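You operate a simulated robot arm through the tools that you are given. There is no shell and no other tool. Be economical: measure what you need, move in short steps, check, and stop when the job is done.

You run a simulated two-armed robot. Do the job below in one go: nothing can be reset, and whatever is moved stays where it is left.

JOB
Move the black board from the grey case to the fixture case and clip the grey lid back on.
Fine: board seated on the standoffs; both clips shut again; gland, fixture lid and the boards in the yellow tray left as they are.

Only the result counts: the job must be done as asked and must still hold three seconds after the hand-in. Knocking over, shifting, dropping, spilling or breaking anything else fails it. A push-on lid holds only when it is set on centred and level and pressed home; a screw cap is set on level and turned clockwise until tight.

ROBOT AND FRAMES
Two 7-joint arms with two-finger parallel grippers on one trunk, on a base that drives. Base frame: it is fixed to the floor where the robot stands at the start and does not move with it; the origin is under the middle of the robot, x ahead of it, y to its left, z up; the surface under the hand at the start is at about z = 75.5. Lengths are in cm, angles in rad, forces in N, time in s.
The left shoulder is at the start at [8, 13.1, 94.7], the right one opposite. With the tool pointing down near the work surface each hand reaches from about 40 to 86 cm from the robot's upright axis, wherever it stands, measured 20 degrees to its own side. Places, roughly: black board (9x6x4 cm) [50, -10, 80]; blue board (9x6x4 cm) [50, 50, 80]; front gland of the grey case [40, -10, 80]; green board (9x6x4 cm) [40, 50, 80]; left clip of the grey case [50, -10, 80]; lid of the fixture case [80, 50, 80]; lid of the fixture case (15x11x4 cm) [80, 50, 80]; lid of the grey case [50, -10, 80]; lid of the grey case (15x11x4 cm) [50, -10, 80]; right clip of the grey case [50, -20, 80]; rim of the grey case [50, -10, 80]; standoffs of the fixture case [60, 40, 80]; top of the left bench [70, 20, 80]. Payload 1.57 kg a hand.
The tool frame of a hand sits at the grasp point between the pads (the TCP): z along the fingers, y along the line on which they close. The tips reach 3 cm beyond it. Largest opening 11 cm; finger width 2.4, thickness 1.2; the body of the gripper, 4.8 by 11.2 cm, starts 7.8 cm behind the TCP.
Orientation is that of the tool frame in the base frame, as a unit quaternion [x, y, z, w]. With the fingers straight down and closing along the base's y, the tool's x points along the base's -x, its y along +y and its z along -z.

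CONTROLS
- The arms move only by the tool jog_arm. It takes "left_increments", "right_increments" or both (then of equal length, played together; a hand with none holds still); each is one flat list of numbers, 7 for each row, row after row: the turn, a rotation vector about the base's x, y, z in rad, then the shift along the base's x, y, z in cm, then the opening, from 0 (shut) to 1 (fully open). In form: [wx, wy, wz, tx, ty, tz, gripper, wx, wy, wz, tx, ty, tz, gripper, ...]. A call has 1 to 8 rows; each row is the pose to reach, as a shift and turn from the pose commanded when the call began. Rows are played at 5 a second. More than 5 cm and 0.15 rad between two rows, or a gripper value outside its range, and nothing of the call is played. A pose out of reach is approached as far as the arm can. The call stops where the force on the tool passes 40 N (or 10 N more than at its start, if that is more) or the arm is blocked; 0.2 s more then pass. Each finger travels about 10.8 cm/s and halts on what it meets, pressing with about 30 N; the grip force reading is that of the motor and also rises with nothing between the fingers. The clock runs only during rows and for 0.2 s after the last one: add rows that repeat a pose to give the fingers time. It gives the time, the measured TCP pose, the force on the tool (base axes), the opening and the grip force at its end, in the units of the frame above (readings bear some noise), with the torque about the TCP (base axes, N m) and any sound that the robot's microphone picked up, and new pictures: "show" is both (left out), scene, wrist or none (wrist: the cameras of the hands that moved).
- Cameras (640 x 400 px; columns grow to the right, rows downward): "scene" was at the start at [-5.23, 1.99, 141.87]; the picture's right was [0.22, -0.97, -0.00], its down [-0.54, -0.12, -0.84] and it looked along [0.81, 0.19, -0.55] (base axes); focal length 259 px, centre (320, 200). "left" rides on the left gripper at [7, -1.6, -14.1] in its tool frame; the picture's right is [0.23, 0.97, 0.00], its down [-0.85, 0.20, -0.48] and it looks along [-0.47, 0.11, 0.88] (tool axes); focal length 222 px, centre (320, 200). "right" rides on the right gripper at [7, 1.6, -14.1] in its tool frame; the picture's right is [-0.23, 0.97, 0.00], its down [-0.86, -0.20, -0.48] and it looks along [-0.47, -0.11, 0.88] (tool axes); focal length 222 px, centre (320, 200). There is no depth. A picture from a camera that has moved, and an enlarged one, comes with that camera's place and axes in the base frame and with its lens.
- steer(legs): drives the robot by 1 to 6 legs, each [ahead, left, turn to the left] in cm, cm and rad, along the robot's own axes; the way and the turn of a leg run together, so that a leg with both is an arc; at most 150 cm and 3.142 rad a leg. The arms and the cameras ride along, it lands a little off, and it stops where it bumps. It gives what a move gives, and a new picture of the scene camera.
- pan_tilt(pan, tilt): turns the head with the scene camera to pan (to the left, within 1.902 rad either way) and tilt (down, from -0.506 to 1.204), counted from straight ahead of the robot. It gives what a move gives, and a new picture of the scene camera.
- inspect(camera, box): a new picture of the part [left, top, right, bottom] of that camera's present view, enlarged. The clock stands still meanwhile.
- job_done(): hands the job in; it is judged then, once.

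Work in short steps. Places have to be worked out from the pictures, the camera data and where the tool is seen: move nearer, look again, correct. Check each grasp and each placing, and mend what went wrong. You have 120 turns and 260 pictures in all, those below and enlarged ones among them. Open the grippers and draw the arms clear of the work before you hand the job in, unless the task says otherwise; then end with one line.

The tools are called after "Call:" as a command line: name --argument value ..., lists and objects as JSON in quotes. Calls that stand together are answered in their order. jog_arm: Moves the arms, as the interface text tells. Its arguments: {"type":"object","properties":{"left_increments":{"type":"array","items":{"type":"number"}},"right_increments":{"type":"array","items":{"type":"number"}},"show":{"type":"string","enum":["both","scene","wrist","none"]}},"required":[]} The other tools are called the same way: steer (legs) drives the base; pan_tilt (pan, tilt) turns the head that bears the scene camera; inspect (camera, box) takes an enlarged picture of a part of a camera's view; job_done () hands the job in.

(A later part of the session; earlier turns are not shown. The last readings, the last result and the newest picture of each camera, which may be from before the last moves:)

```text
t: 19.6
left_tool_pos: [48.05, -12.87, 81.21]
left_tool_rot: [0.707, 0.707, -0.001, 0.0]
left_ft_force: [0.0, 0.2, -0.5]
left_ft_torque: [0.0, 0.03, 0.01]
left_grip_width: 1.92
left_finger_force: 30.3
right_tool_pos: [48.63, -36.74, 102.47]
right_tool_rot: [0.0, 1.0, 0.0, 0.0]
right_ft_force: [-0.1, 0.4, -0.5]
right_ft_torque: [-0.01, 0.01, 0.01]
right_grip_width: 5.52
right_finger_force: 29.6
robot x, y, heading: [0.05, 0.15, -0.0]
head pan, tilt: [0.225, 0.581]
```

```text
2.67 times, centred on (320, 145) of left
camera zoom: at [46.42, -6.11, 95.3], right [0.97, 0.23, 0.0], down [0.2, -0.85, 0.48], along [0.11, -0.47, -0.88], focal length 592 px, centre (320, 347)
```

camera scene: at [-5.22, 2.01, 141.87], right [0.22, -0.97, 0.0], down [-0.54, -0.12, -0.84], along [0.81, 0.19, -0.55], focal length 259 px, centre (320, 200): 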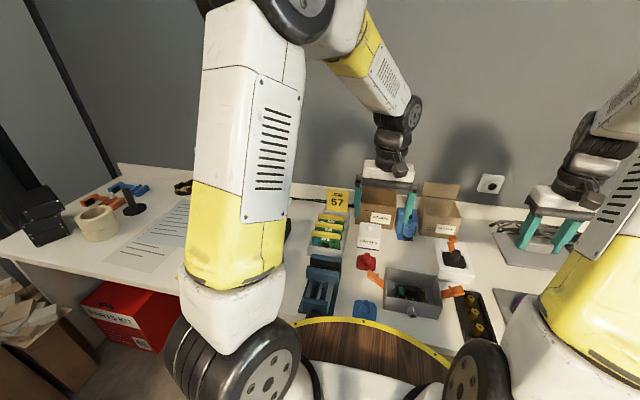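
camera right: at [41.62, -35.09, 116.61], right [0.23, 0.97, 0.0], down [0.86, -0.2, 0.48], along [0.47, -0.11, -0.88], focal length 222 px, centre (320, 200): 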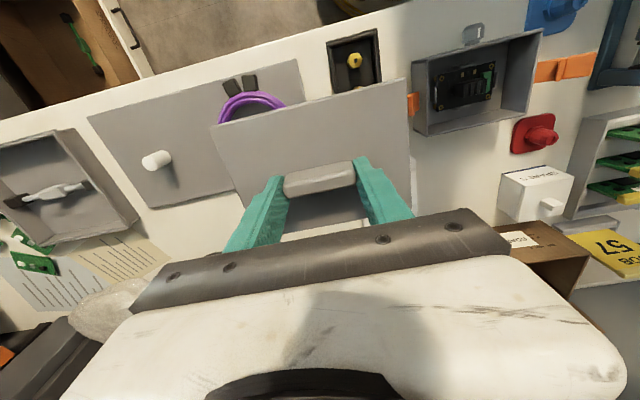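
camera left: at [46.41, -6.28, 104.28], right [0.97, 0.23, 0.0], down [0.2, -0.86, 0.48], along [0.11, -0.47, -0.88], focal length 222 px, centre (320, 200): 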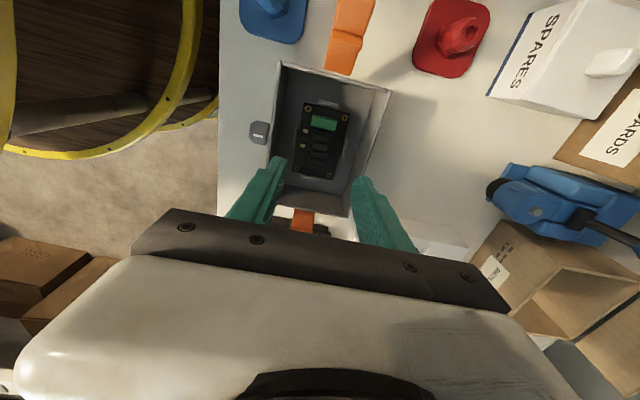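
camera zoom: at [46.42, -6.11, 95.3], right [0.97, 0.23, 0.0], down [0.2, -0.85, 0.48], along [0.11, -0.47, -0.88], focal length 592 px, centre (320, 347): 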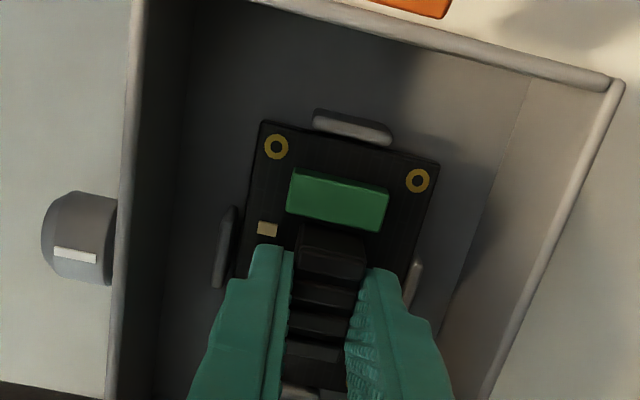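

Heatsink gripped at 1.92 cm. Lifting slowly.

Call:
jog_arm --left_increments '[0, 0, 0, 0, 0, 0.4, 0.1, 0, 0, 0, 0, 0, 0.9, 0.1, 0, 0, 0, 0, 0, 2, 0.1, 0, 0, 0, 0, 0, 4, 0.1, 0, 0, 0, 0, 0, 7, 0.1, 0, 0, 0, 0, 0, 11, 0.1, 0, 0, 0, 0, 0, 14, 0.1]' --show "both"

Call:
inspect --camera "scene" --box '[365, 200, 465, 320]'

```text
t: 21.2
left_tool_pos: [47.93, -13.0, 95.27]
left_tool_rot: [0.707, 0.707, 0.0, 0.001]
left_ft_force: [0.1, 0.5, -1.1]
left_ft_torque: [0.01, 0.01, 0.03]
left_grip_width: 1.9
left_finger_force: 30.2
right_tool_pos: [48.45, -36.76, 102.45]
right_tool_rot: [0.0, 1.0, 0.0, 0.0]
right_ft_force: [0.2, -0.1, -0.6]
right_ft_torque: [-0.02, -0.01, 0.0]
right_grip_width: 5.5
right_finger_force: 30.3
robot x, y, heading: [-0.07, 0.12, 0.001]
head pan, tilt: [0.225, 0.581]
camera scene: at [-5.21, 1.97, 141.87], right [0.22, -0.97, 0.0], down [-0.54, -0.12, -0.84], along [0.81, 0.19, -0.55], focal length 259 px, centre (320, 200)
camera left: at [46.34, -6.11, 109.57], right [0.97, 0.23, 0.0], down [0.2, -0.85, 0.48], along [0.11, -0.47, -0.88], focal length 222 px, centre (320, 200)
```

scene: 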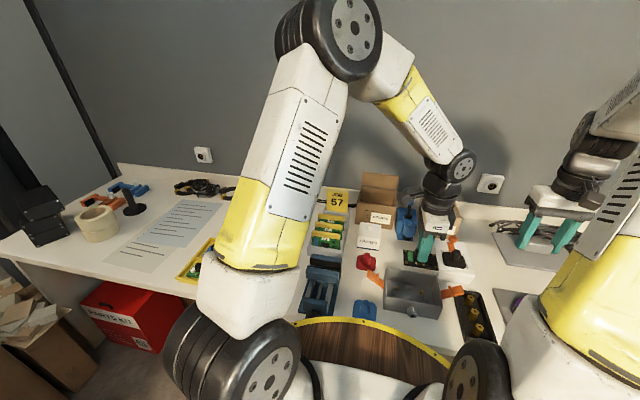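
left: 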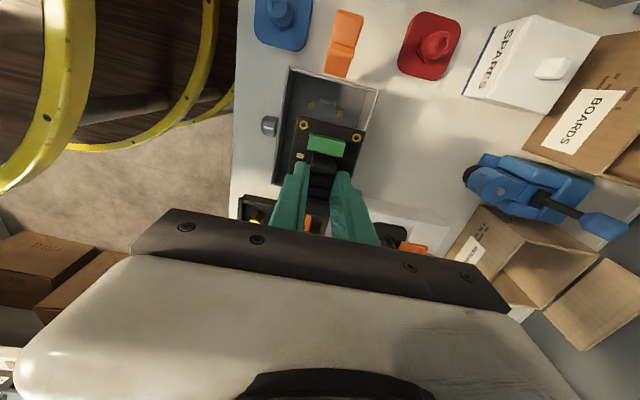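

```text
3.33 times, centred on (415, 260) of scene
camera zoom: at [-5.21, 1.97, 141.87], right [0.22, -0.97, 0.0], down [-0.54, -0.12, -0.84], along [0.81, 0.19, -0.55], focal length 864 px, centre (3, 0)
```

zoom: 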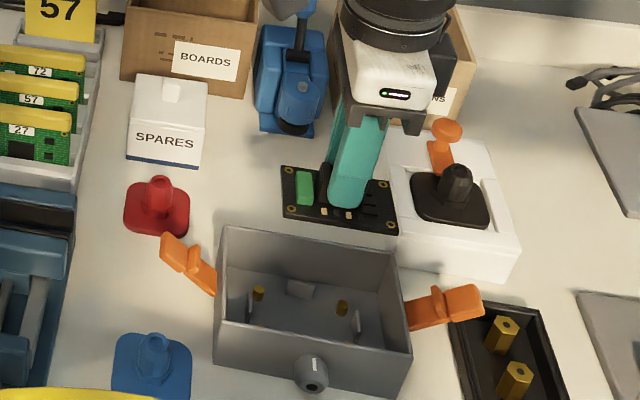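

Board is lifted cleanly. Carrying it left toward the fixture at a height clear of everything.

Call:
jog_arm --left_increments '[0, 0, 0, 0.5, 1, 4, 0.1, 0, 0, 0, 2, 5.5, 4, 0.1, 0, 0, 0, 3.5, 10, 4, 0.1, 0, 0, 0, 5, 14.5, 4, 0.1, 0, 0, 0, 6.5, 19, 4, 0.1, 0, 0, 0, 8, 23.5, 4, 0.1, 0, 0, 0, 9.5, 28, 4, 0.1, 0, 0, 0, 11, 32.5, 4, 0.1]' --show "none"

Call:
jog_arm --left_increments '[0, 0, 0, 1, 4.5, 0, 0.1, 0, 0, 0, 2, 9, 0, 0.1, 0, 0, 0, 3, 13, 0, 0.1, 0, 0, 0, 3, 13, 0, 0.1]' --show "both"

Call:
inspect --camera "left" --box '[200, 0, 440, 180]'

```text
t: 23.0
left_tool_pos: [58.92, 19.47, 99.28]
left_tool_rot: [0.708, 0.707, 0.0, 0.0]
left_ft_force: [0.1, 0.1, 0.6]
left_ft_torque: [0.03, 0.0, -0.01]
left_grip_width: 1.91
left_finger_force: 30.8
right_tool_pos: [48.65, -36.78, 102.56]
right_tool_rot: [0.0, 1.0, 0.0, 0.0]
right_ft_force: [-0.1, 0.0, -0.8]
right_ft_torque: [0.02, -0.02, -0.01]
right_grip_width: 5.5
right_finger_force: 29.5
robot x, y, heading: [0.29, 0.06, 0.003]
head pan, tilt: [0.225, 0.581]
```

```text
t: 24.0
left_tool_pos: [62.04, 32.11, 99.15]
left_tool_rot: [0.707, 0.707, 0.0, -0.001]
left_ft_force: [0.4, -0.5, -1.4]
left_ft_torque: [0.0, -0.02, -0.02]
left_grip_width: 1.89
left_finger_force: 30.4
right_tool_pos: [48.64, -36.73, 102.5]
right_tool_rot: [0.0, 1.0, 0.001, 0.0]
right_ft_force: [-0.6, -0.2, 0.1]
right_ft_torque: [0.0, -0.03, 0.03]
right_grip_width: 5.48
right_finger_force: 30.0
robot x, y, heading: [0.28, 0.01, -0.004]
head pan, tilt: [0.225, 0.581]
camera scene: at [-5.23, 1.99, 141.87], right [0.22, -0.97, 0.0], down [-0.54, -0.12, -0.84], along [0.81, 0.19, -0.55], focal length 259 px, centre (320, 200)
camera left: at [60.5, 39.0, 113.29], right [0.97, 0.23, 0.0], down [0.2, -0.85, 0.48], along [0.11, -0.47, -0.88], focal length 222 px, centre (320, 200)
```

scene: 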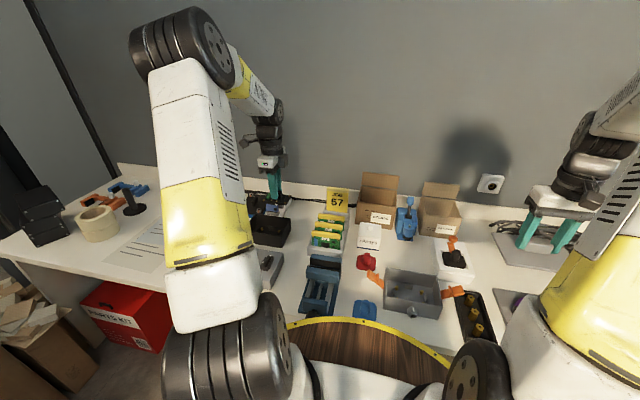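
left: 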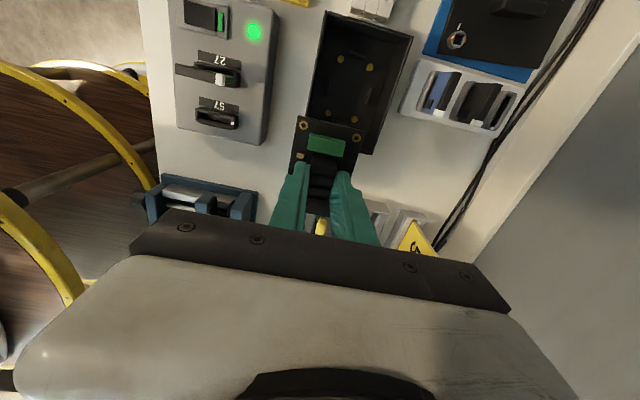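

```text
2.22 times, centred on (320, 90) of left
camera zoom: at [60.5, 39.0, 113.29], right [0.97, 0.23, 0.0], down [0.2, -0.85, 0.48], along [0.11, -0.47, -0.88], focal length 494 px, centre (320, 444)
```

zoom: 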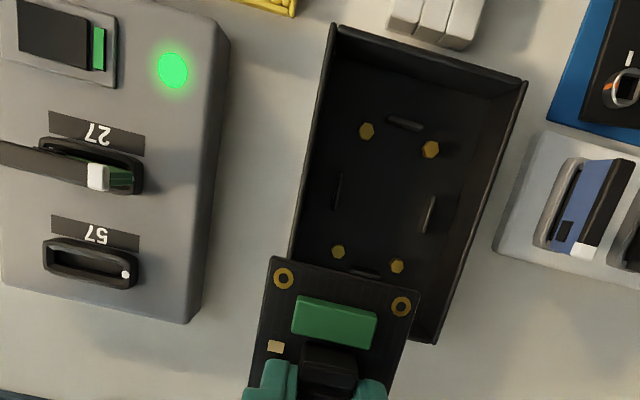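

Standoffs triangulate to x 62.76/66.99, y 34.6/41.82 (centre 64.87, 38.2), aligned with the board. Board centre is offset about (+0.1, −0.2) from the TCP, so I go to TCP (64.8, 38.4) at z≈92 and check.

Call:
jog_arm --left_increments '[0, 0, 0, 1.4, 3.1, -2, 0.1, 0, 0, 0, 2.76, 6.25, -4, 0.1, 0, 0, 0, 2.76, 6.25, -7.2, 0.1, 0, 0, 0, 2.76, 6.25, -7.2, 0.1]' --show "none"

Call:
inspect --camera "left" --box '[220, 20, 420, 190]'

Call:
inspect --camera "scene" --box '[220, 140, 340, 260]'

```text
t: 25.0
left_tool_pos: [65.04, 38.69, 91.88]
left_tool_rot: [0.708, 0.707, 0.0, 0.0]
left_ft_force: [-0.7, 0.0, -0.3]
left_ft_torque: [-0.02, -0.02, -0.01]
left_grip_width: 1.9
left_finger_force: 30.4
right_tool_pos: [48.47, -36.76, 102.51]
right_tool_rot: [-0.001, 1.0, -0.001, 0.0]
right_ft_force: [0.8, -0.9, -1.3]
right_ft_torque: [0.03, 0.02, -0.01]
right_grip_width: 5.5
right_finger_force: 30.1
robot x, y, heading: [-0.1, -0.12, 0.001]
head pan, tilt: [0.225, 0.581]
```

```text
2.35 times, centred on (320, 105) of left
camera zoom: at [63.32, 45.67, 106.13], right [0.97, 0.23, 0.0], down [0.2, -0.85, 0.48], along [0.11, -0.47, -0.88], focal length 523 px, centre (320, 424)
```

zoom: 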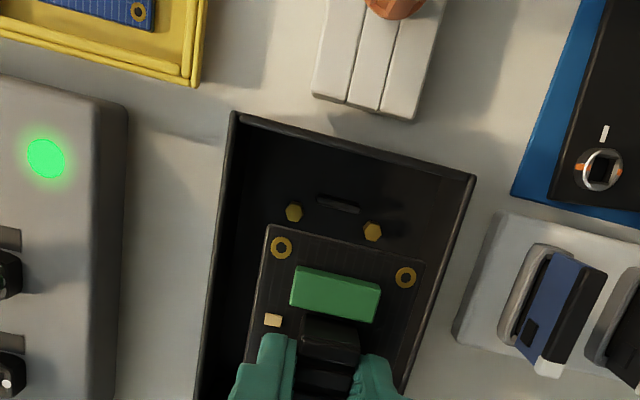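

```text
3.33 times, centred on (280, 200) of scene
camera zoom: at [-5.23, 1.99, 141.87], right [0.22, -0.97, 0.0], down [-0.54, -0.12, -0.84], along [0.81, 0.19, -0.55], focal length 864 px, centre (453, 200)
```

zoom: 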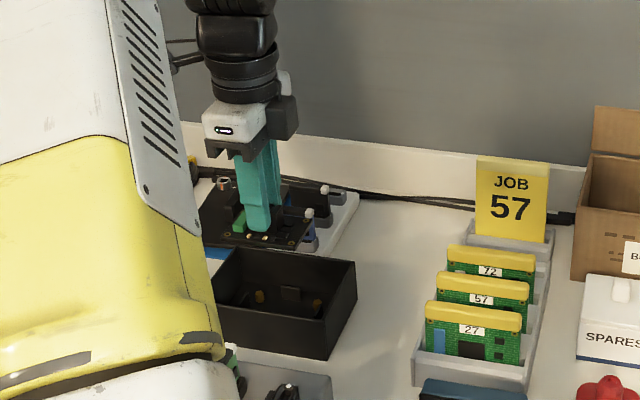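

Comparing holes and standoffs in the same image, the board needs about −0.25 cm in y and nothing in x. I'll shift and descend to about 2 cm above the expected seat, then recheck.

Call:
jog_arm --left_increments '[0, 0, 0, 0, -0.25, -2, 0.1, 0, 0, 0, 0, -0.25, -4, 0.1, 0, 0, 0, 0, -0.25, -6, 0.1, 0, 0, 0, 0, -0.25, -8, 0.1, 0, 0, 0, 0, -0.25, -8.8, 0.1, 0, 0, 0, 0, -0.25, -8.8, 0.1]' --show "none"

Call:
inspect --camera "left" --box '[220, 40, 420, 190]'

Call:
inspect --camera "scene" --box '[240, 190, 310, 260]'

```text
t: 26.4
left_tool_pos: [64.91, 38.52, 83.2]
left_tool_rot: [0.707, 0.707, 0.001, -0.001]
left_ft_force: [-0.6, 0.4, -0.8]
left_ft_torque: [-0.03, 0.02, -0.02]
left_grip_width: 1.91
left_finger_force: 30.2
right_tool_pos: [48.61, -36.69, 102.49]
right_tool_rot: [0.0, 1.0, 0.001, 0.0]
right_ft_force: [-0.6, -0.2, 0.1]
right_ft_torque: [0.03, -0.01, 0.0]
right_grip_width: 5.48
right_finger_force: 29.8
robot x, y, heading: [-0.09, -0.1, 0.0]
head pan, tilt: [0.225, 0.581]
```

```text
2.67 times, centred on (320, 115) of left
camera zoom: at [63.2, 45.37, 97.45], right [0.97, 0.23, 0.0], down [0.2, -0.85, 0.48], along [0.11, -0.47, -0.88], focal length 592 px, centre (320, 427)
```

zoom: 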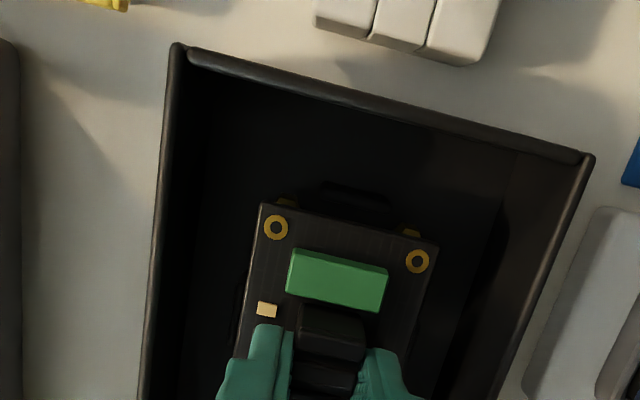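

```text
5.71 times, centred on (275, 225) of scene
camera zoom: at [-5.22, 1.99, 141.87], right [0.22, -0.97, 0.0], down [-0.54, -0.12, -0.84], along [0.81, 0.19, -0.55], focal length 1482 px, centre (577, 57)
```

zoom: 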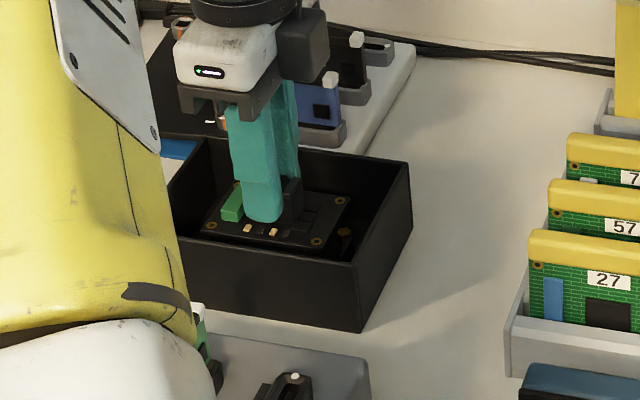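

About 2 cm above seating; standoffs peek out just beyond the board edge. Zooming in for fine alignment.

Call:
inspect --camera "left" --box '[290, 105, 370, 155]'

Call:
inspect --camera "scene" --box '[260, 200, 295, 235]'

```text
8.00 times, centred on (330, 130) of left
camera zoom: at [63.2, 45.37, 97.45], right [0.97, 0.23, 0.0], down [0.2, -0.85, 0.48], along [0.11, -0.47, -0.88], focal length 1777 px, centre (240, 760)
```

zoom: 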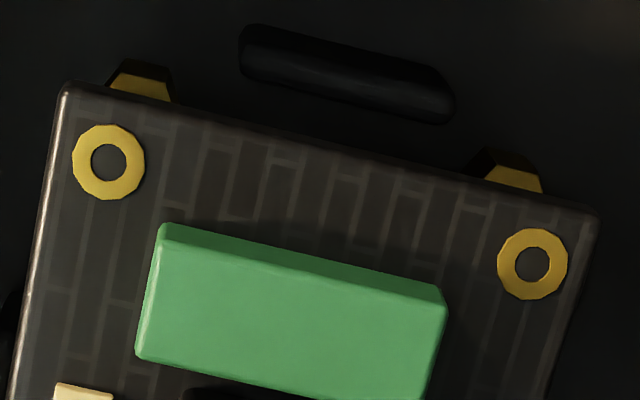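

```text
11.43 times, centred on (278, 218) of scene
camera zoom: at [-5.22, 1.99, 141.87], right [0.22, -0.97, 0.0], down [-0.54, -0.12, -0.84], along [0.81, 0.19, -0.55], focal length 2963 px, centre (806, 0)
```

zoom: 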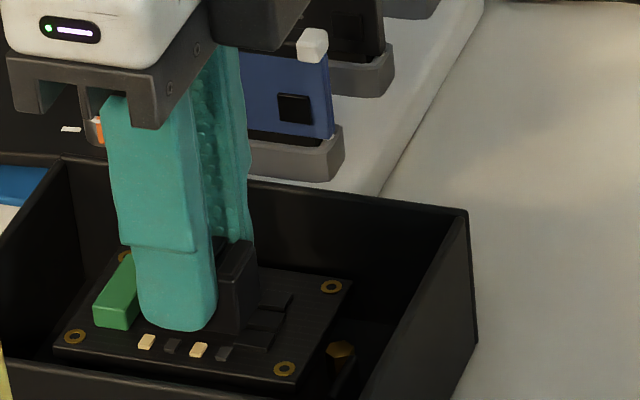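

Measured fine offset: board needs +0.1 in x and −0.06 in y, seat ≈2.4 cm below. Applying the correction and descending 1.9 cm.

Call:
jog_arm --left_increments '[0, 0, 0, 0.1, -0.06, 0, 0.1, 0, 0, 0, 0.1, -0.06, -0.8, 0.1, 0, 0, 0, 0.1, -0.06, -1.5, 0.1, 0, 0, 0, 0.1, -0.06, -1.9, 0.1, 0, 0, 0, 0.1, -0.06, -1.9, 0.1]' --show "none"

Call:
inspect --camera "left" --box '[280, 95, 380, 170]'

Call:
inspect --camera "scene" --box '[255, 200, 300, 245]'

```text
t: 27.6
left_tool_pos: [64.87, 38.57, 81.26]
left_tool_rot: [0.707, 0.707, 0.0, 0.0]
left_ft_force: [-0.2, 0.5, -0.5]
left_ft_torque: [-0.02, 0.02, 0.01]
left_grip_width: 1.9
left_finger_force: 29.2
right_tool_pos: [48.54, -36.71, 102.46]
right_tool_rot: [0.001, 1.0, 0.0, 0.0]
right_ft_force: [0.1, -0.1, -0.5]
right_ft_torque: [-0.02, -0.03, 0.03]
right_grip_width: 5.5
right_finger_force: 29.6
robot x, y, heading: [-0.08, -0.05, -0.0]
head pan, tilt: [0.225, 0.581]
```

```text
5.33 times, centred on (330, 132) of left
camera zoom: at [63.25, 45.46, 95.48], right [0.97, 0.23, 0.0], down [0.2, -0.85, 0.48], along [0.11, -0.47, -0.88], focal length 1185 px, centre (267, 560)
```

zoom: 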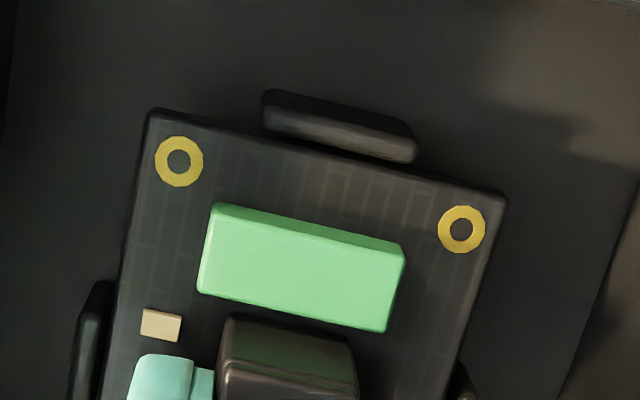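

```text
8.89 times, centred on (278, 222) of scene
camera zoom: at [-5.23, 1.99, 141.87], right [0.22, -0.97, 0.0], down [-0.54, -0.12, -0.84], along [0.81, 0.19, -0.55], focal length 2305 px, centre (698, 0)
```

zoom: 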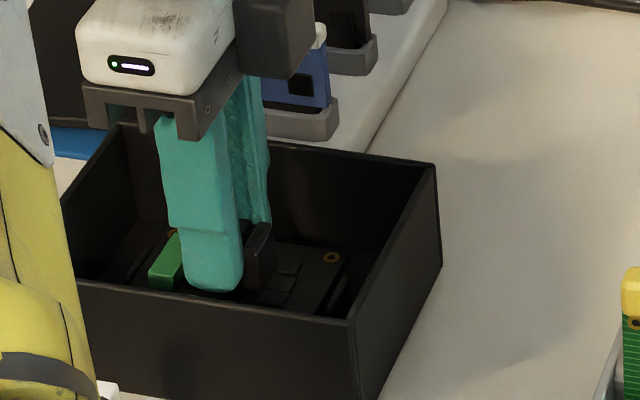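

The board now sits between the ribs and nothing is touching yet. Lowering in small steps until contact.

Call:
jog_arm --left_increments '[0, 0, 0, 0, 0, -0.15, 0.1, 0, 0, 0, 0, 0, -0.3, 0.1, 0, 0, 0, 0, 0, -0.4, 0.1, 0, 0, 0, 0, 0, -0.5, 0.1]' --show "none"

Call:
inspect --camera "left" --box '[280, 95, 380, 170]'

```text
t: 28.6
left_tool_pos: [64.86, 38.55, 80.98]
left_tool_rot: [0.707, 0.707, 0.003, 0.001]
left_ft_force: [-7.2, -1.0, 27.0]
left_ft_torque: [-0.02, 0.23, -0.06]
left_grip_width: 1.92
left_finger_force: 30.3
right_tool_pos: [48.5, -36.69, 102.55]
right_tool_rot: [0.0, 1.0, 0.0, 0.0]
right_ft_force: [-0.3, 0.1, -0.8]
right_ft_torque: [-0.02, 0.04, 0.0]
right_grip_width: 5.49
right_finger_force: 30.1
robot x, y, heading: [0.01, -0.0, 0.002]
head pan, tilt: [0.225, 0.581]
```

```text
5.33 times, centred on (330, 132) of left
camera zoom: at [63.3, 45.45, 95.13], right [0.97, 0.23, 0.0], down [0.2, -0.86, 0.48], along [0.11, -0.46, -0.88], focal length 1185 px, centre (267, 560)
```

zoom: 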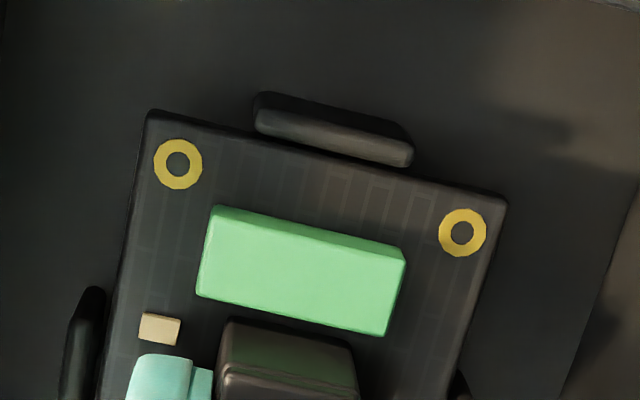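

Contact with 27 N straight down at TCP z≈81, the same as its seat height in the grey case. Relieving the pressure, then opening.

Call:
jog_arm --left_increments '[0, 0, 0, 0, 0, 0.2, 0.1, 0, 0, 0, 0, 0, 0.2, 0.15, 0, 0, 0, 0, 0, 0.2, 0.22, 0, 0, 0, 0, 0, 0.2, 0.3, 0, 0, 0, 0, 0, 0.2, 0.32]' --show "none"

Call:
inspect --camera "left" --box '[280, 95, 380, 170]'

```text
t: 29.8
left_tool_pos: [64.81, 38.44, 80.93]
left_tool_rot: [0.707, 0.707, 0.001, 0.0]
left_ft_force: [0.5, 0.0, 0.2]
left_ft_torque: [0.03, -0.04, -0.02]
left_grip_width: 3.54
left_finger_force: 0.1
right_tool_pos: [48.4, -36.68, 102.51]
right_tool_rot: [0.001, 1.0, 0.0, 0.0]
right_ft_force: [0.6, 0.5, -1.2]
right_ft_torque: [-0.02, 0.0, 0.01]
right_grip_width: 5.52
right_finger_force: 30.3
robot x, y, heading: [-0.02, -0.16, -0.001]
head pan, tilt: [0.225, 0.581]
```

```text
5.33 times, centred on (330, 132) of left
camera zoom: at [63.3, 45.36, 95.12], right [0.97, 0.23, 0.0], down [0.2, -0.85, 0.48], along [0.11, -0.47, -0.88], focal length 1185 px, centre (267, 560)
```

zoom: 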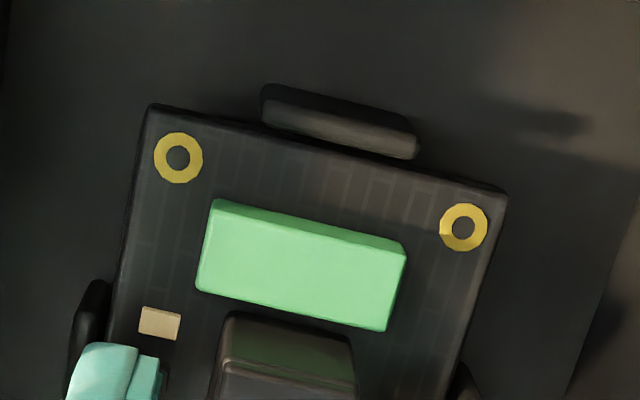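

Released and stable. Raising straight up to check the seating.

Call:
jog_arm --left_increments '[0, 0, 0, 0, 0, 1, 0.32, 0, 0, 0, 0, 0, 3, 0.32, 0, 0, 0, 0, 0, 6, 0.32, 0, 0, 0, 0, 0, 10, 0.32, 0, 0, 0, 0, -4, 13, 0.32]' --show "none"

Call:
inspect --camera "left" --box '[260, 20, 400, 160]'

Call:
inspect --camera "scene" --box '[245, 190, 305, 250]'

```text
t: 31.0
left_tool_pos: [64.88, 34.83, 93.99]
left_tool_rot: [0.707, 0.708, -0.001, 0.0]
left_ft_force: [-0.5, 0.8, 0.6]
left_ft_torque: [-0.02, 0.01, 0.01]
left_grip_width: 3.53
left_finger_force: 0.1
right_tool_pos: [48.48, -36.71, 102.47]
right_tool_rot: [0.0, 1.0, -0.001, 0.0]
right_ft_force: [0.1, -0.5, -1.0]
right_ft_torque: [-0.03, 0.0, -0.01]
right_grip_width: 5.48
right_finger_force: 30.4
robot x, y, heading: [-0.28, 0.07, 0.003]
head pan, tilt: [0.225, 0.581]
```

```text
2.86 times, centred on (330, 90) of left
camera zoom: at [63.25, 41.68, 108.1], right [0.97, 0.23, 0.0], down [0.2, -0.85, 0.48], along [0.11, -0.47, -0.88], focal length 635 px, centre (291, 514)
```

zoom: 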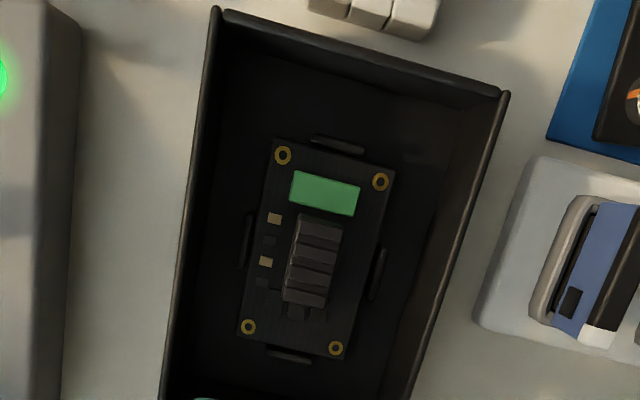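

```text
6.67 times, centred on (275, 220) of scene
camera zoom: at [-5.21, 2.03, 141.87], right [0.22, -0.97, 0.0], down [-0.54, -0.12, -0.84], along [0.81, 0.19, -0.55], focal length 1729 px, centre (620, 67)
```

zoom: 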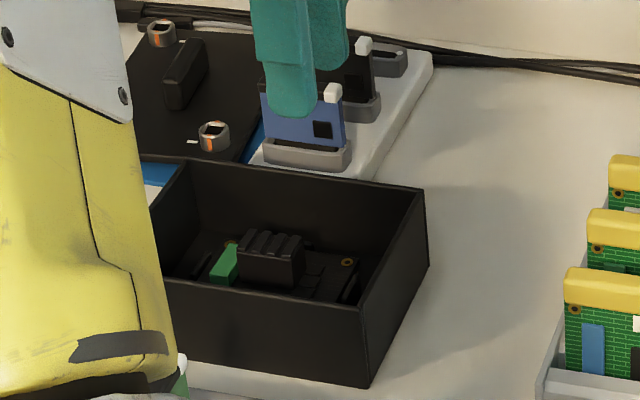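

It looks level and centred between the ribs. One close zoom to confirm.

Call:
inspect --camera "left" --box '[305, 60, 365, 150]'

```text
4.44 times, centred on (335, 105) of left
camera zoom: at [63.25, 41.68, 108.1], right [0.97, 0.23, 0.0], down [0.2, -0.85, 0.48], along [0.11, -0.47, -0.88], focal length 987 px, centre (253, 622)
```

zoom: 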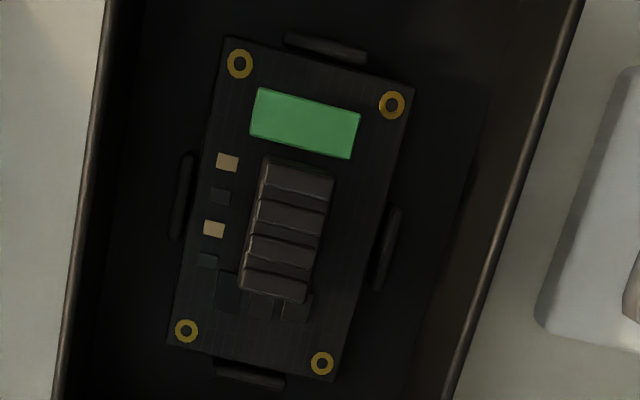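

Hole centres coincide with the standoffs within 0.1 cm — the board is seated. Now the right hand retraces with the lid to its lifted pose above the grey case; the left hand draws back up.

Call:
jog_arm --right_increments '[0, 0, 0, 0, 4.6, 0, 0.3, 0, 0, 0, 0, 9.4, -1, 0.3, 0, 0, 0, 0, 14.2, -2, 0.3, 0, 0, 0, 0, 19, -3, 0.3, 0, 0, 0, 0, 23, -6, 0.3, 0, 0, 0, 0, 24, -10, 0.3, 0, 0, 0, 0, 24, -14, 0.3, 0, 0, 0, 0, 24, -14, 0.3]' --left_increments '[0, 0, 0, 0, -2, 3, 0.5, 0, 0, 0, 0, -4, 6, 0.6, 0, 0, 0, 0, -6, 9, 0.7, 0, 0, 0, 0, -8, 12, 0.8, 0, 0, 0, 0, -8, 15, 0.9, 0, 0, 0, 0, -8, 16, 1, 0, 0, 0, 0, -8, 16, 1, 0, 0, 0, 0, -8, 16, 1]' --show "none"

Call:
inspect --camera "scene" --box '[365, 220, 465, 320]'

Call:
inspect --camera "right" --box '[140, 40, 500, 265]'

```text
t: 32.8
left_tool_pos: [65.02, 26.34, 109.89]
left_tool_rot: [0.707, 0.707, -0.001, 0.0]
left_ft_force: [-0.4, 0.2, -0.1]
left_ft_torque: [0.0, 0.0, 0.01]
left_grip_width: 11.01
left_finger_force: 0.1
right_tool_pos: [48.16, -12.66, 89.01]
right_tool_rot: [0.0, 1.0, 0.0, -0.001]
right_ft_force: [-0.8, -0.4, -0.4]
right_ft_torque: [0.04, -0.03, -0.02]
right_grip_width: 5.5
right_finger_force: 30.0
robot x, y, heading: [0.05, 0.13, 0.0]
head pan, tilt: [0.225, 0.581]
```

```text
4.00 times, centred on (415, 270) of scene
camera zoom: at [-5.23, 1.99, 141.87], right [0.22, -0.97, 0.0], down [-0.54, -0.12, -0.84], along [0.81, 0.19, -0.55], focal length 1037 px, centre (-60, -80)
```

zoom: 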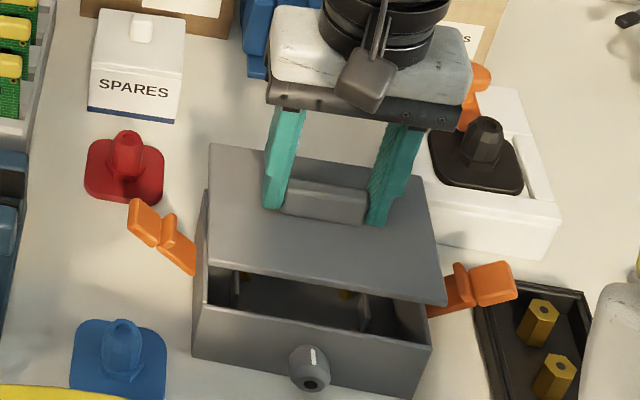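

```text
1.78 times, centred on (320, 152) of right
camera zoom: at [41.29, -11.1, 103.11], right [0.23, 0.97, 0.0], down [0.85, -0.2, 0.48], along [0.47, -0.11, -0.88], focal length 395 px, centre (320, 284)
```

zoom: 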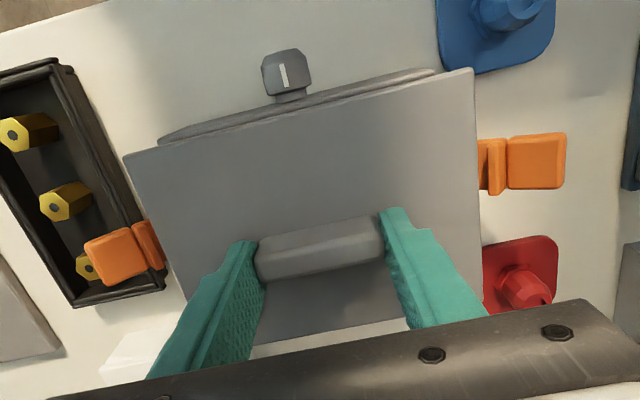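

Lid is 4 cm above its home. Descending to about 1 cm above and checking.

Call:
jog_arm --right_increments '[0, 0, 0, 0, 0, -1.5, 0.3, 0, 0, 0, 0, 0, -2.8, 0.3, 0, 0, 0, 0, 0, -2.8, 0.3]' --show "none"

Call:
inspect --camera "scene" --box '[375, 250, 455, 320]'

Call:
inspect --camera "right" --box '[180, 40, 460, 235]'

```text
t: 33.6
left_tool_pos: [65.07, 26.21, 109.75]
left_tool_rot: [0.707, 0.707, 0.0, 0.0]
left_ft_force: [0.1, 0.3, -0.5]
left_ft_torque: [-0.02, 0.01, 0.03]
left_grip_width: 11.02
left_finger_force: 0.0
right_tool_pos: [48.4, -12.83, 86.13]
right_tool_rot: [0.0, 1.0, 0.0, 0.0]
right_ft_force: [0.2, -0.1, -1.1]
right_ft_torque: [-0.03, 0.02, 0.01]
right_grip_width: 5.48
right_finger_force: 30.2
robot x, y, heading: [-0.05, -0.1, 0.0]
head pan, tilt: [0.225, 0.581]
```

```text
5.71 times, centred on (415, 285) of scene
camera zoom: at [-5.23, 1.99, 141.87], right [0.22, -0.97, 0.0], down [-0.54, -0.12, -0.84], along [0.81, 0.19, -0.55], focal length 1482 px, centre (-223, -286)
```

zoom: 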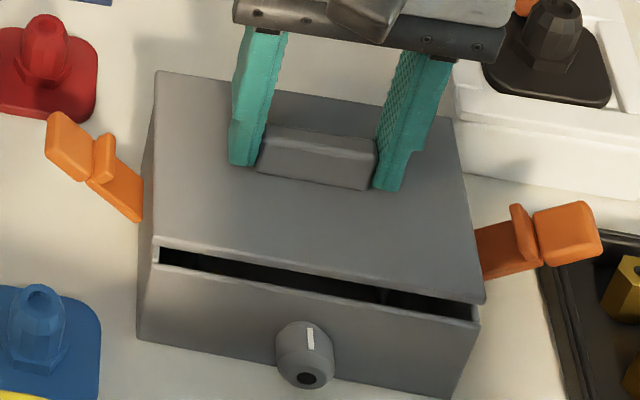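

```text
2.05 times, centred on (320, 138) of right
camera zoom: at [41.43, -11.16, 100.18], right [0.23, 0.97, 0.0], down [0.86, -0.2, 0.48], along [0.47, -0.11, -0.88], focal length 456 px, centre (320, 328)
```

zoom: 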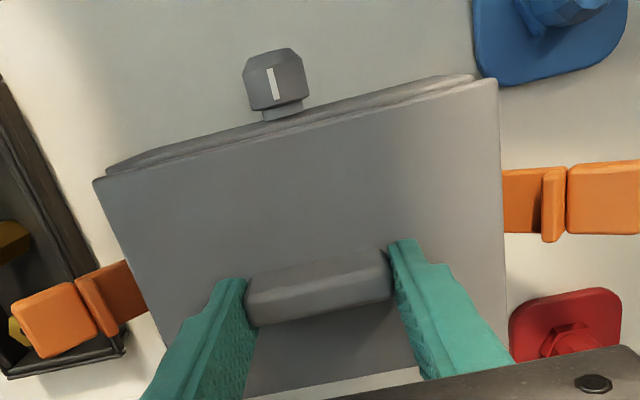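

Lid is centred and level just above the rim. Lowering to the original height and pressing slightly.

Call:
jog_arm --right_increments '[0, 0, 0, 0, 0, -0.6, 0.3, 0, 0, 0, 0, 0, -1.0, 0.3, 0, 0, 0, 0, 0, -1.2, 0.3, 0, 0, 0, 0, 0, -1.3, 0.3, 0, 0, 0, 0, 0, -1.4, 0.3]' --show "none"

Call:
inspect --camera "scene" --box '[375, 250, 455, 320]'

Call:
inspect --camera "right" --box '[180, 40, 460, 235]'

```text
t: 34.8
left_tool_pos: [65.01, 26.28, 110.02]
left_tool_rot: [0.707, 0.707, 0.0, 0.0]
left_ft_force: [-1.2, 0.3, 0.2]
left_ft_torque: [0.01, 0.01, 0.0]
left_grip_width: 11.0
left_finger_force: 0.0
right_tool_pos: [48.45, -12.81, 84.51]
right_tool_rot: [0.0, 1.0, 0.0, 0.002]
right_ft_force: [-0.6, -2.5, 26.8]
right_ft_torque: [-0.13, 0.11, 0.02]
right_grip_width: 5.55
right_finger_force: 30.0
robot x, y, heading: [0.36, -0.25, 0.006]
head pan, tilt: [0.225, 0.581]
```

```text
5.71 times, centred on (415, 285) of scene
camera zoom: at [-5.29, 2.0, 141.87], right [0.22, -0.97, 0.0], down [-0.54, -0.12, -0.84], along [0.81, 0.19, -0.55], focal length 1482 px, centre (-223, -286)
```

zoom: 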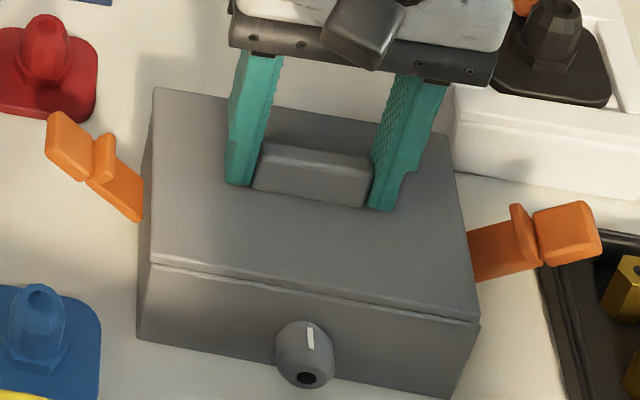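

```text
2.05 times, centred on (320, 138) of right
camera zoom: at [41.4, -11.23, 98.68], right [0.23, 0.97, 0.0], down [0.85, -0.2, 0.48], along [0.47, -0.11, -0.88], focal length 456 px, centre (320, 328)
```

zoom: 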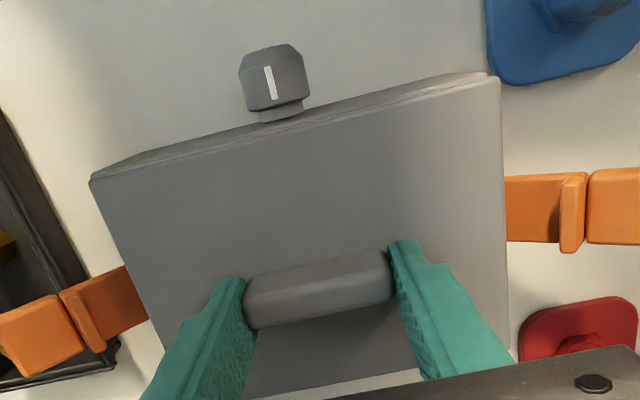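

The lid is down with 27 N resistance at its original height, and the seam looks closed all round. Easing off, releasing the handle and rising.

Call:
jog_arm --right_increments '[0, 0, 0, 0, 0, 0.25, 0.3, 0, 0, 0, 0, 0, 0.25, 0.55, 0, 0, 0, 0, 0, 0.25, 0.7, 0, 0, 0, 0, 0, 0.3, 0.75, 0, 0, 0, 0, 0, 2.5, 0.75, 0, 0, 0, 0, 0, 6, 0.75]' --show "none"

Call:
inspect --camera "scene" --box '[375, 250, 455, 330]'

Call:
inspect --camera "right" --box '[180, 40, 460, 235]'

```text
t: 36.2
left_tool_pos: [65.12, 26.18, 109.9]
left_tool_rot: [0.707, 0.707, 0.0, 0.0]
left_ft_force: [0.4, -0.1, -0.9]
left_ft_torque: [0.0, 0.02, 0.02]
left_grip_width: 11.0
left_finger_force: 0.1
right_tool_pos: [48.46, -13.06, 90.49]
right_tool_rot: [0.0, 1.0, 0.0, -0.001]
right_ft_force: [0.8, -0.4, -0.3]
right_ft_torque: [0.02, -0.01, 0.02]
right_grip_width: 8.27
right_finger_force: 0.1
robot x, y, heading: [-0.06, 0.14, -0.002]
head pan, tilt: [0.225, 0.581]
```

```text
5.00 times, centred on (415, 290) of scene
camera zoom: at [-5.2, 1.99, 141.87], right [0.22, -0.97, 0.0], down [-0.54, -0.12, -0.84], along [0.81, 0.19, -0.55], focal length 1296 px, centre (-155, -250)
```

zoom: 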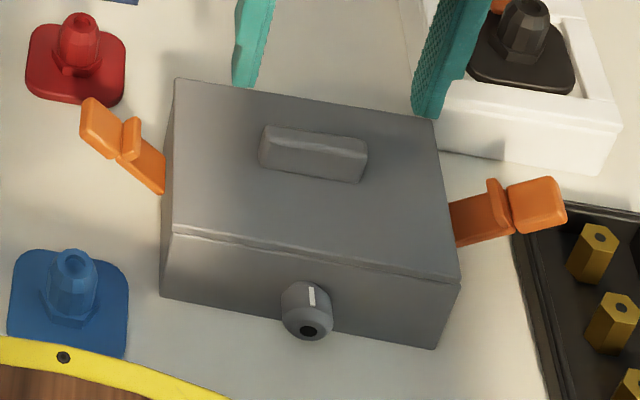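

```text
2.05 times, centred on (320, 138) of right
camera zoom: at [41.54, -11.39, 104.49], right [0.23, 0.97, 0.0], down [0.86, -0.2, 0.48], along [0.47, -0.11, -0.88], focal length 456 px, centre (320, 328)
```

zoom: 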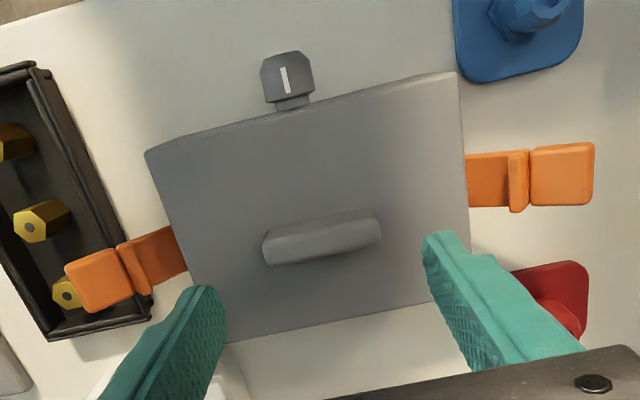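

The lid outline coincides with the original picture. Next, the left clip: bring the closed fingers down just outside its tab (outer end y≈0.75).

Call:
jog_arm --right_increments '[0, 0, 0, 0, 4.5, 0, 0.5, 0, 0, 0, 0, 9, 0, 0.2, 0, 0, 0, 0, 13, 0, 0, 0, 0, 0, 0, 16.3, 0, 0, 0, 0, 0, 0, 16.3, -4, 0, 0, 0, 0, 0, 16.3, -7.3, 0, 0, 0, 0, 0, 16.3, -7.3, 0]' --show "none"

Call:
inspect --camera "scene" --box '[365, 240, 455, 320]'

Call:
inspect --camera "right" --box '[180, 60, 460, 235]'

```text
t: 37.8
left_tool_pos: [65.07, 26.29, 109.9]
left_tool_rot: [0.707, 0.707, 0.0, 0.0]
left_ft_force: [-0.9, -0.4, 0.0]
left_ft_torque: [0.01, 0.02, -0.01]
left_grip_width: 11.02
left_finger_force: 0.1
right_tool_pos: [48.13, 3.31, 83.34]
right_tool_rot: [0.0, 1.0, 0.0, 0.0]
right_ft_force: [-0.3, 0.3, 0.0]
right_ft_torque: [0.0, 0.0, -0.01]
right_grip_width: 0.0
right_finger_force: 21.3
robot x, y, heading: [-0.11, -0.08, 0.003]
head pan, tilt: [0.225, 0.581]
```

```text
5.00 times, centred on (410, 280) of scene
camera zoom: at [-5.23, 2.0, 141.87], right [0.22, -0.97, 0.0], down [-0.54, -0.12, -0.84], along [0.81, 0.19, -0.55], focal length 1296 px, centre (-130, -200)
```

zoom: 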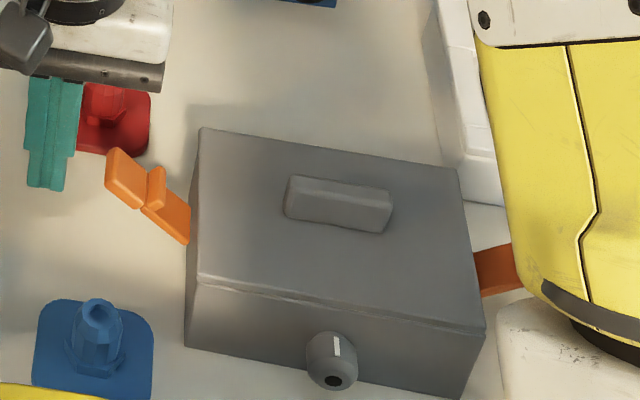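

```text
2.29 times, centred on (320, 148) of right
camera zoom: at [41.26, 5.02, 97.47], right [0.23, 0.97, 0.0], down [0.85, -0.2, 0.48], along [0.47, -0.11, -0.88], focal length 508 px, centre (320, 320)
```

zoom: 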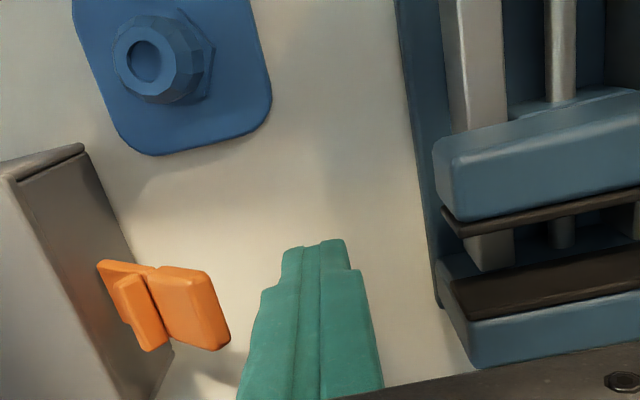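

Fingertips are level with and outside the tab. Pushing it inward gradually.

Call:
jog_arm --right_increments '[0, 0, 0, 0.1, -2, 0, 0, 0, 0, 0, 0.1, -3.5, 0, 0, 0, 0, 0, 0.1, -4.5, 0, 0, 0, 0, 0, 0.1, -5.2, 0, 0, 0, 0, 0, 0.1, -5.7, 0, 0, 0, 0, 0, 0.1, -6.1, 0, 0, 0, 0, 0, 0.1, -6.4, 0, 0, 0, 0, 0, 0.1, -6.6, 0]' --show "none"

Call:
inspect --camera "scene" --box '[365, 240, 455, 320]'

Call:
inspect --camera "right" --box '[180, 60, 460, 235]'

```text
refused: increments must hold 7 numbers for each row
```

```text
5.00 times, centred on (410, 280) of scene
camera zoom: at [-5.23, 2.0, 141.87], right [0.22, -0.97, 0.0], down [-0.54, -0.12, -0.84], along [0.81, 0.19, -0.55], focal length 1296 px, centre (-130, -200)
```

zoom: 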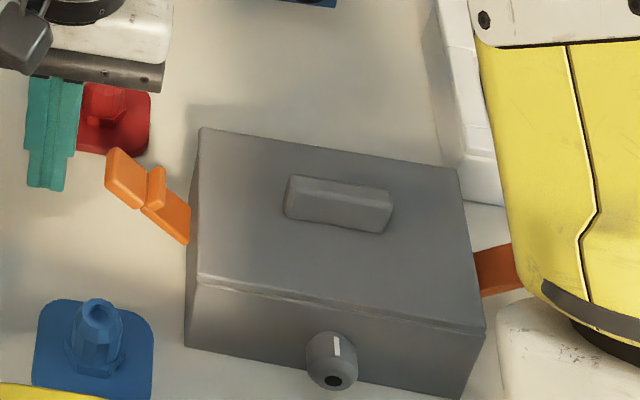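

```text
2.29 times, centred on (320, 148) of right
camera zoom: at [41.26, 5.02, 97.47], right [0.23, 0.97, 0.0], down [0.85, -0.2, 0.48], along [0.47, -0.11, -0.88], focal length 508 px, centre (320, 320)
```

zoom: 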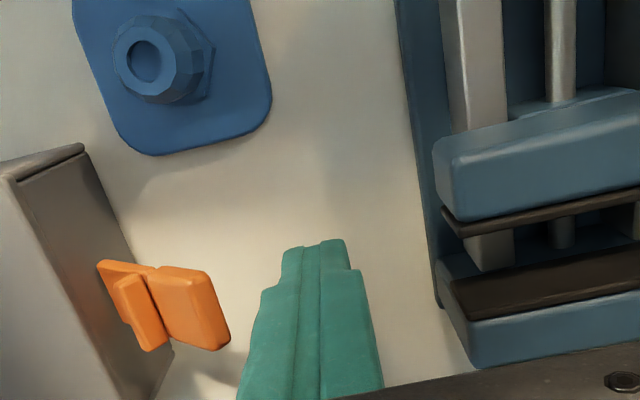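

The call had a malformed row list and nothing moved. Repeating the same push with correct rows.

Call:
jog_arm --right_increments '[0, 0, 0, 0.1, -2.0, 0, 0, 0, 0, 0, 0.1, -3.5, 0, 0, 0, 0, 0, 0.1, -4.5, 0, 0, 0, 0, 0, 0.1, -5.2, 0, 0, 0, 0, 0, 0.1, -5.7, 0, 0, 0, 0, 0, 0.1, -6.1, 0, 0, 0, 0, 0, 0.1, -6.4, 0, 0]' --show "none"

Call:
inspect --camera "scene" --box '[365, 240, 455, 320]'

Call:
inspect --camera "right" --box '[180, 60, 460, 235]'

```text
t: 38.4
left_tool_pos: [64.99, 26.31, 109.85]
left_tool_rot: [0.707, 0.707, 0.001, 0.0]
left_ft_force: [-0.2, 0.1, 0.0]
left_ft_torque: [-0.02, 0.01, 0.01]
left_grip_width: 11.01
left_finger_force: 0.0
right_tool_pos: [48.29, 1.05, 83.6]
right_tool_rot: [-0.005, 1.0, 0.005, 0.003]
right_ft_force: [-2.2, 5.7, 2.7]
right_ft_torque: [-0.04, 0.09, -0.07]
right_grip_width: 0.0
right_finger_force: 21.4
robot x, y, heading: [0.15, 0.1, 0.003]
head pan, tilt: [0.225, 0.581]
stopped in row 3 (right hand): the force on the tool passed its limit at 50 N (the readings are from after the stop); the commanded pose is now the measured one
```

```text
5.00 times, centred on (410, 280) of scene
camera zoom: at [-5.27, 2.06, 141.87], right [0.22, -0.97, 0.0], down [-0.54, -0.12, -0.84], along [0.81, 0.19, -0.55], focal length 1296 px, centre (-130, -200)
```

zoom: 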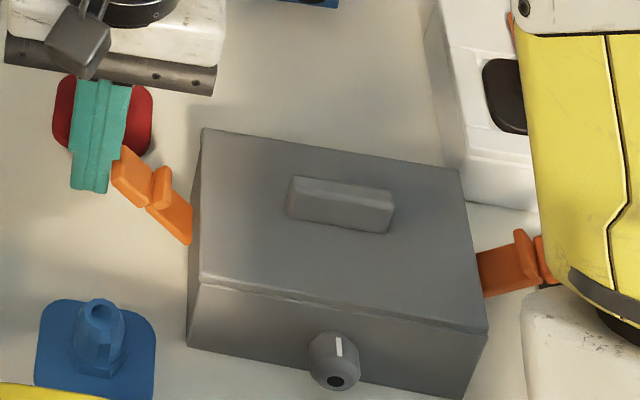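

```text
2.29 times, centred on (320, 148) of right
camera zoom: at [41.28, 2.41, 97.75], right [0.22, 0.98, 0.01], down [0.85, -0.2, 0.48], along [0.47, -0.1, -0.88], focal length 508 px, centre (320, 320)
```

zoom: 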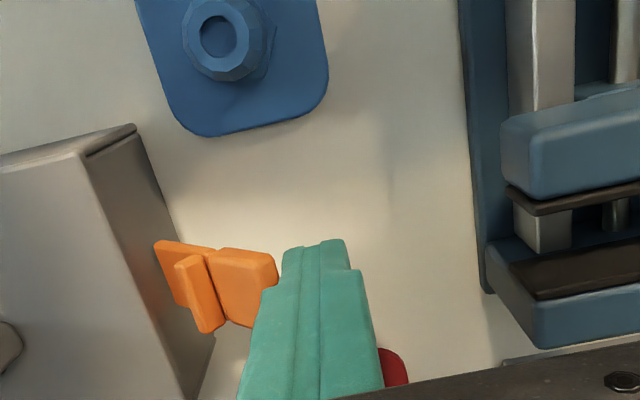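

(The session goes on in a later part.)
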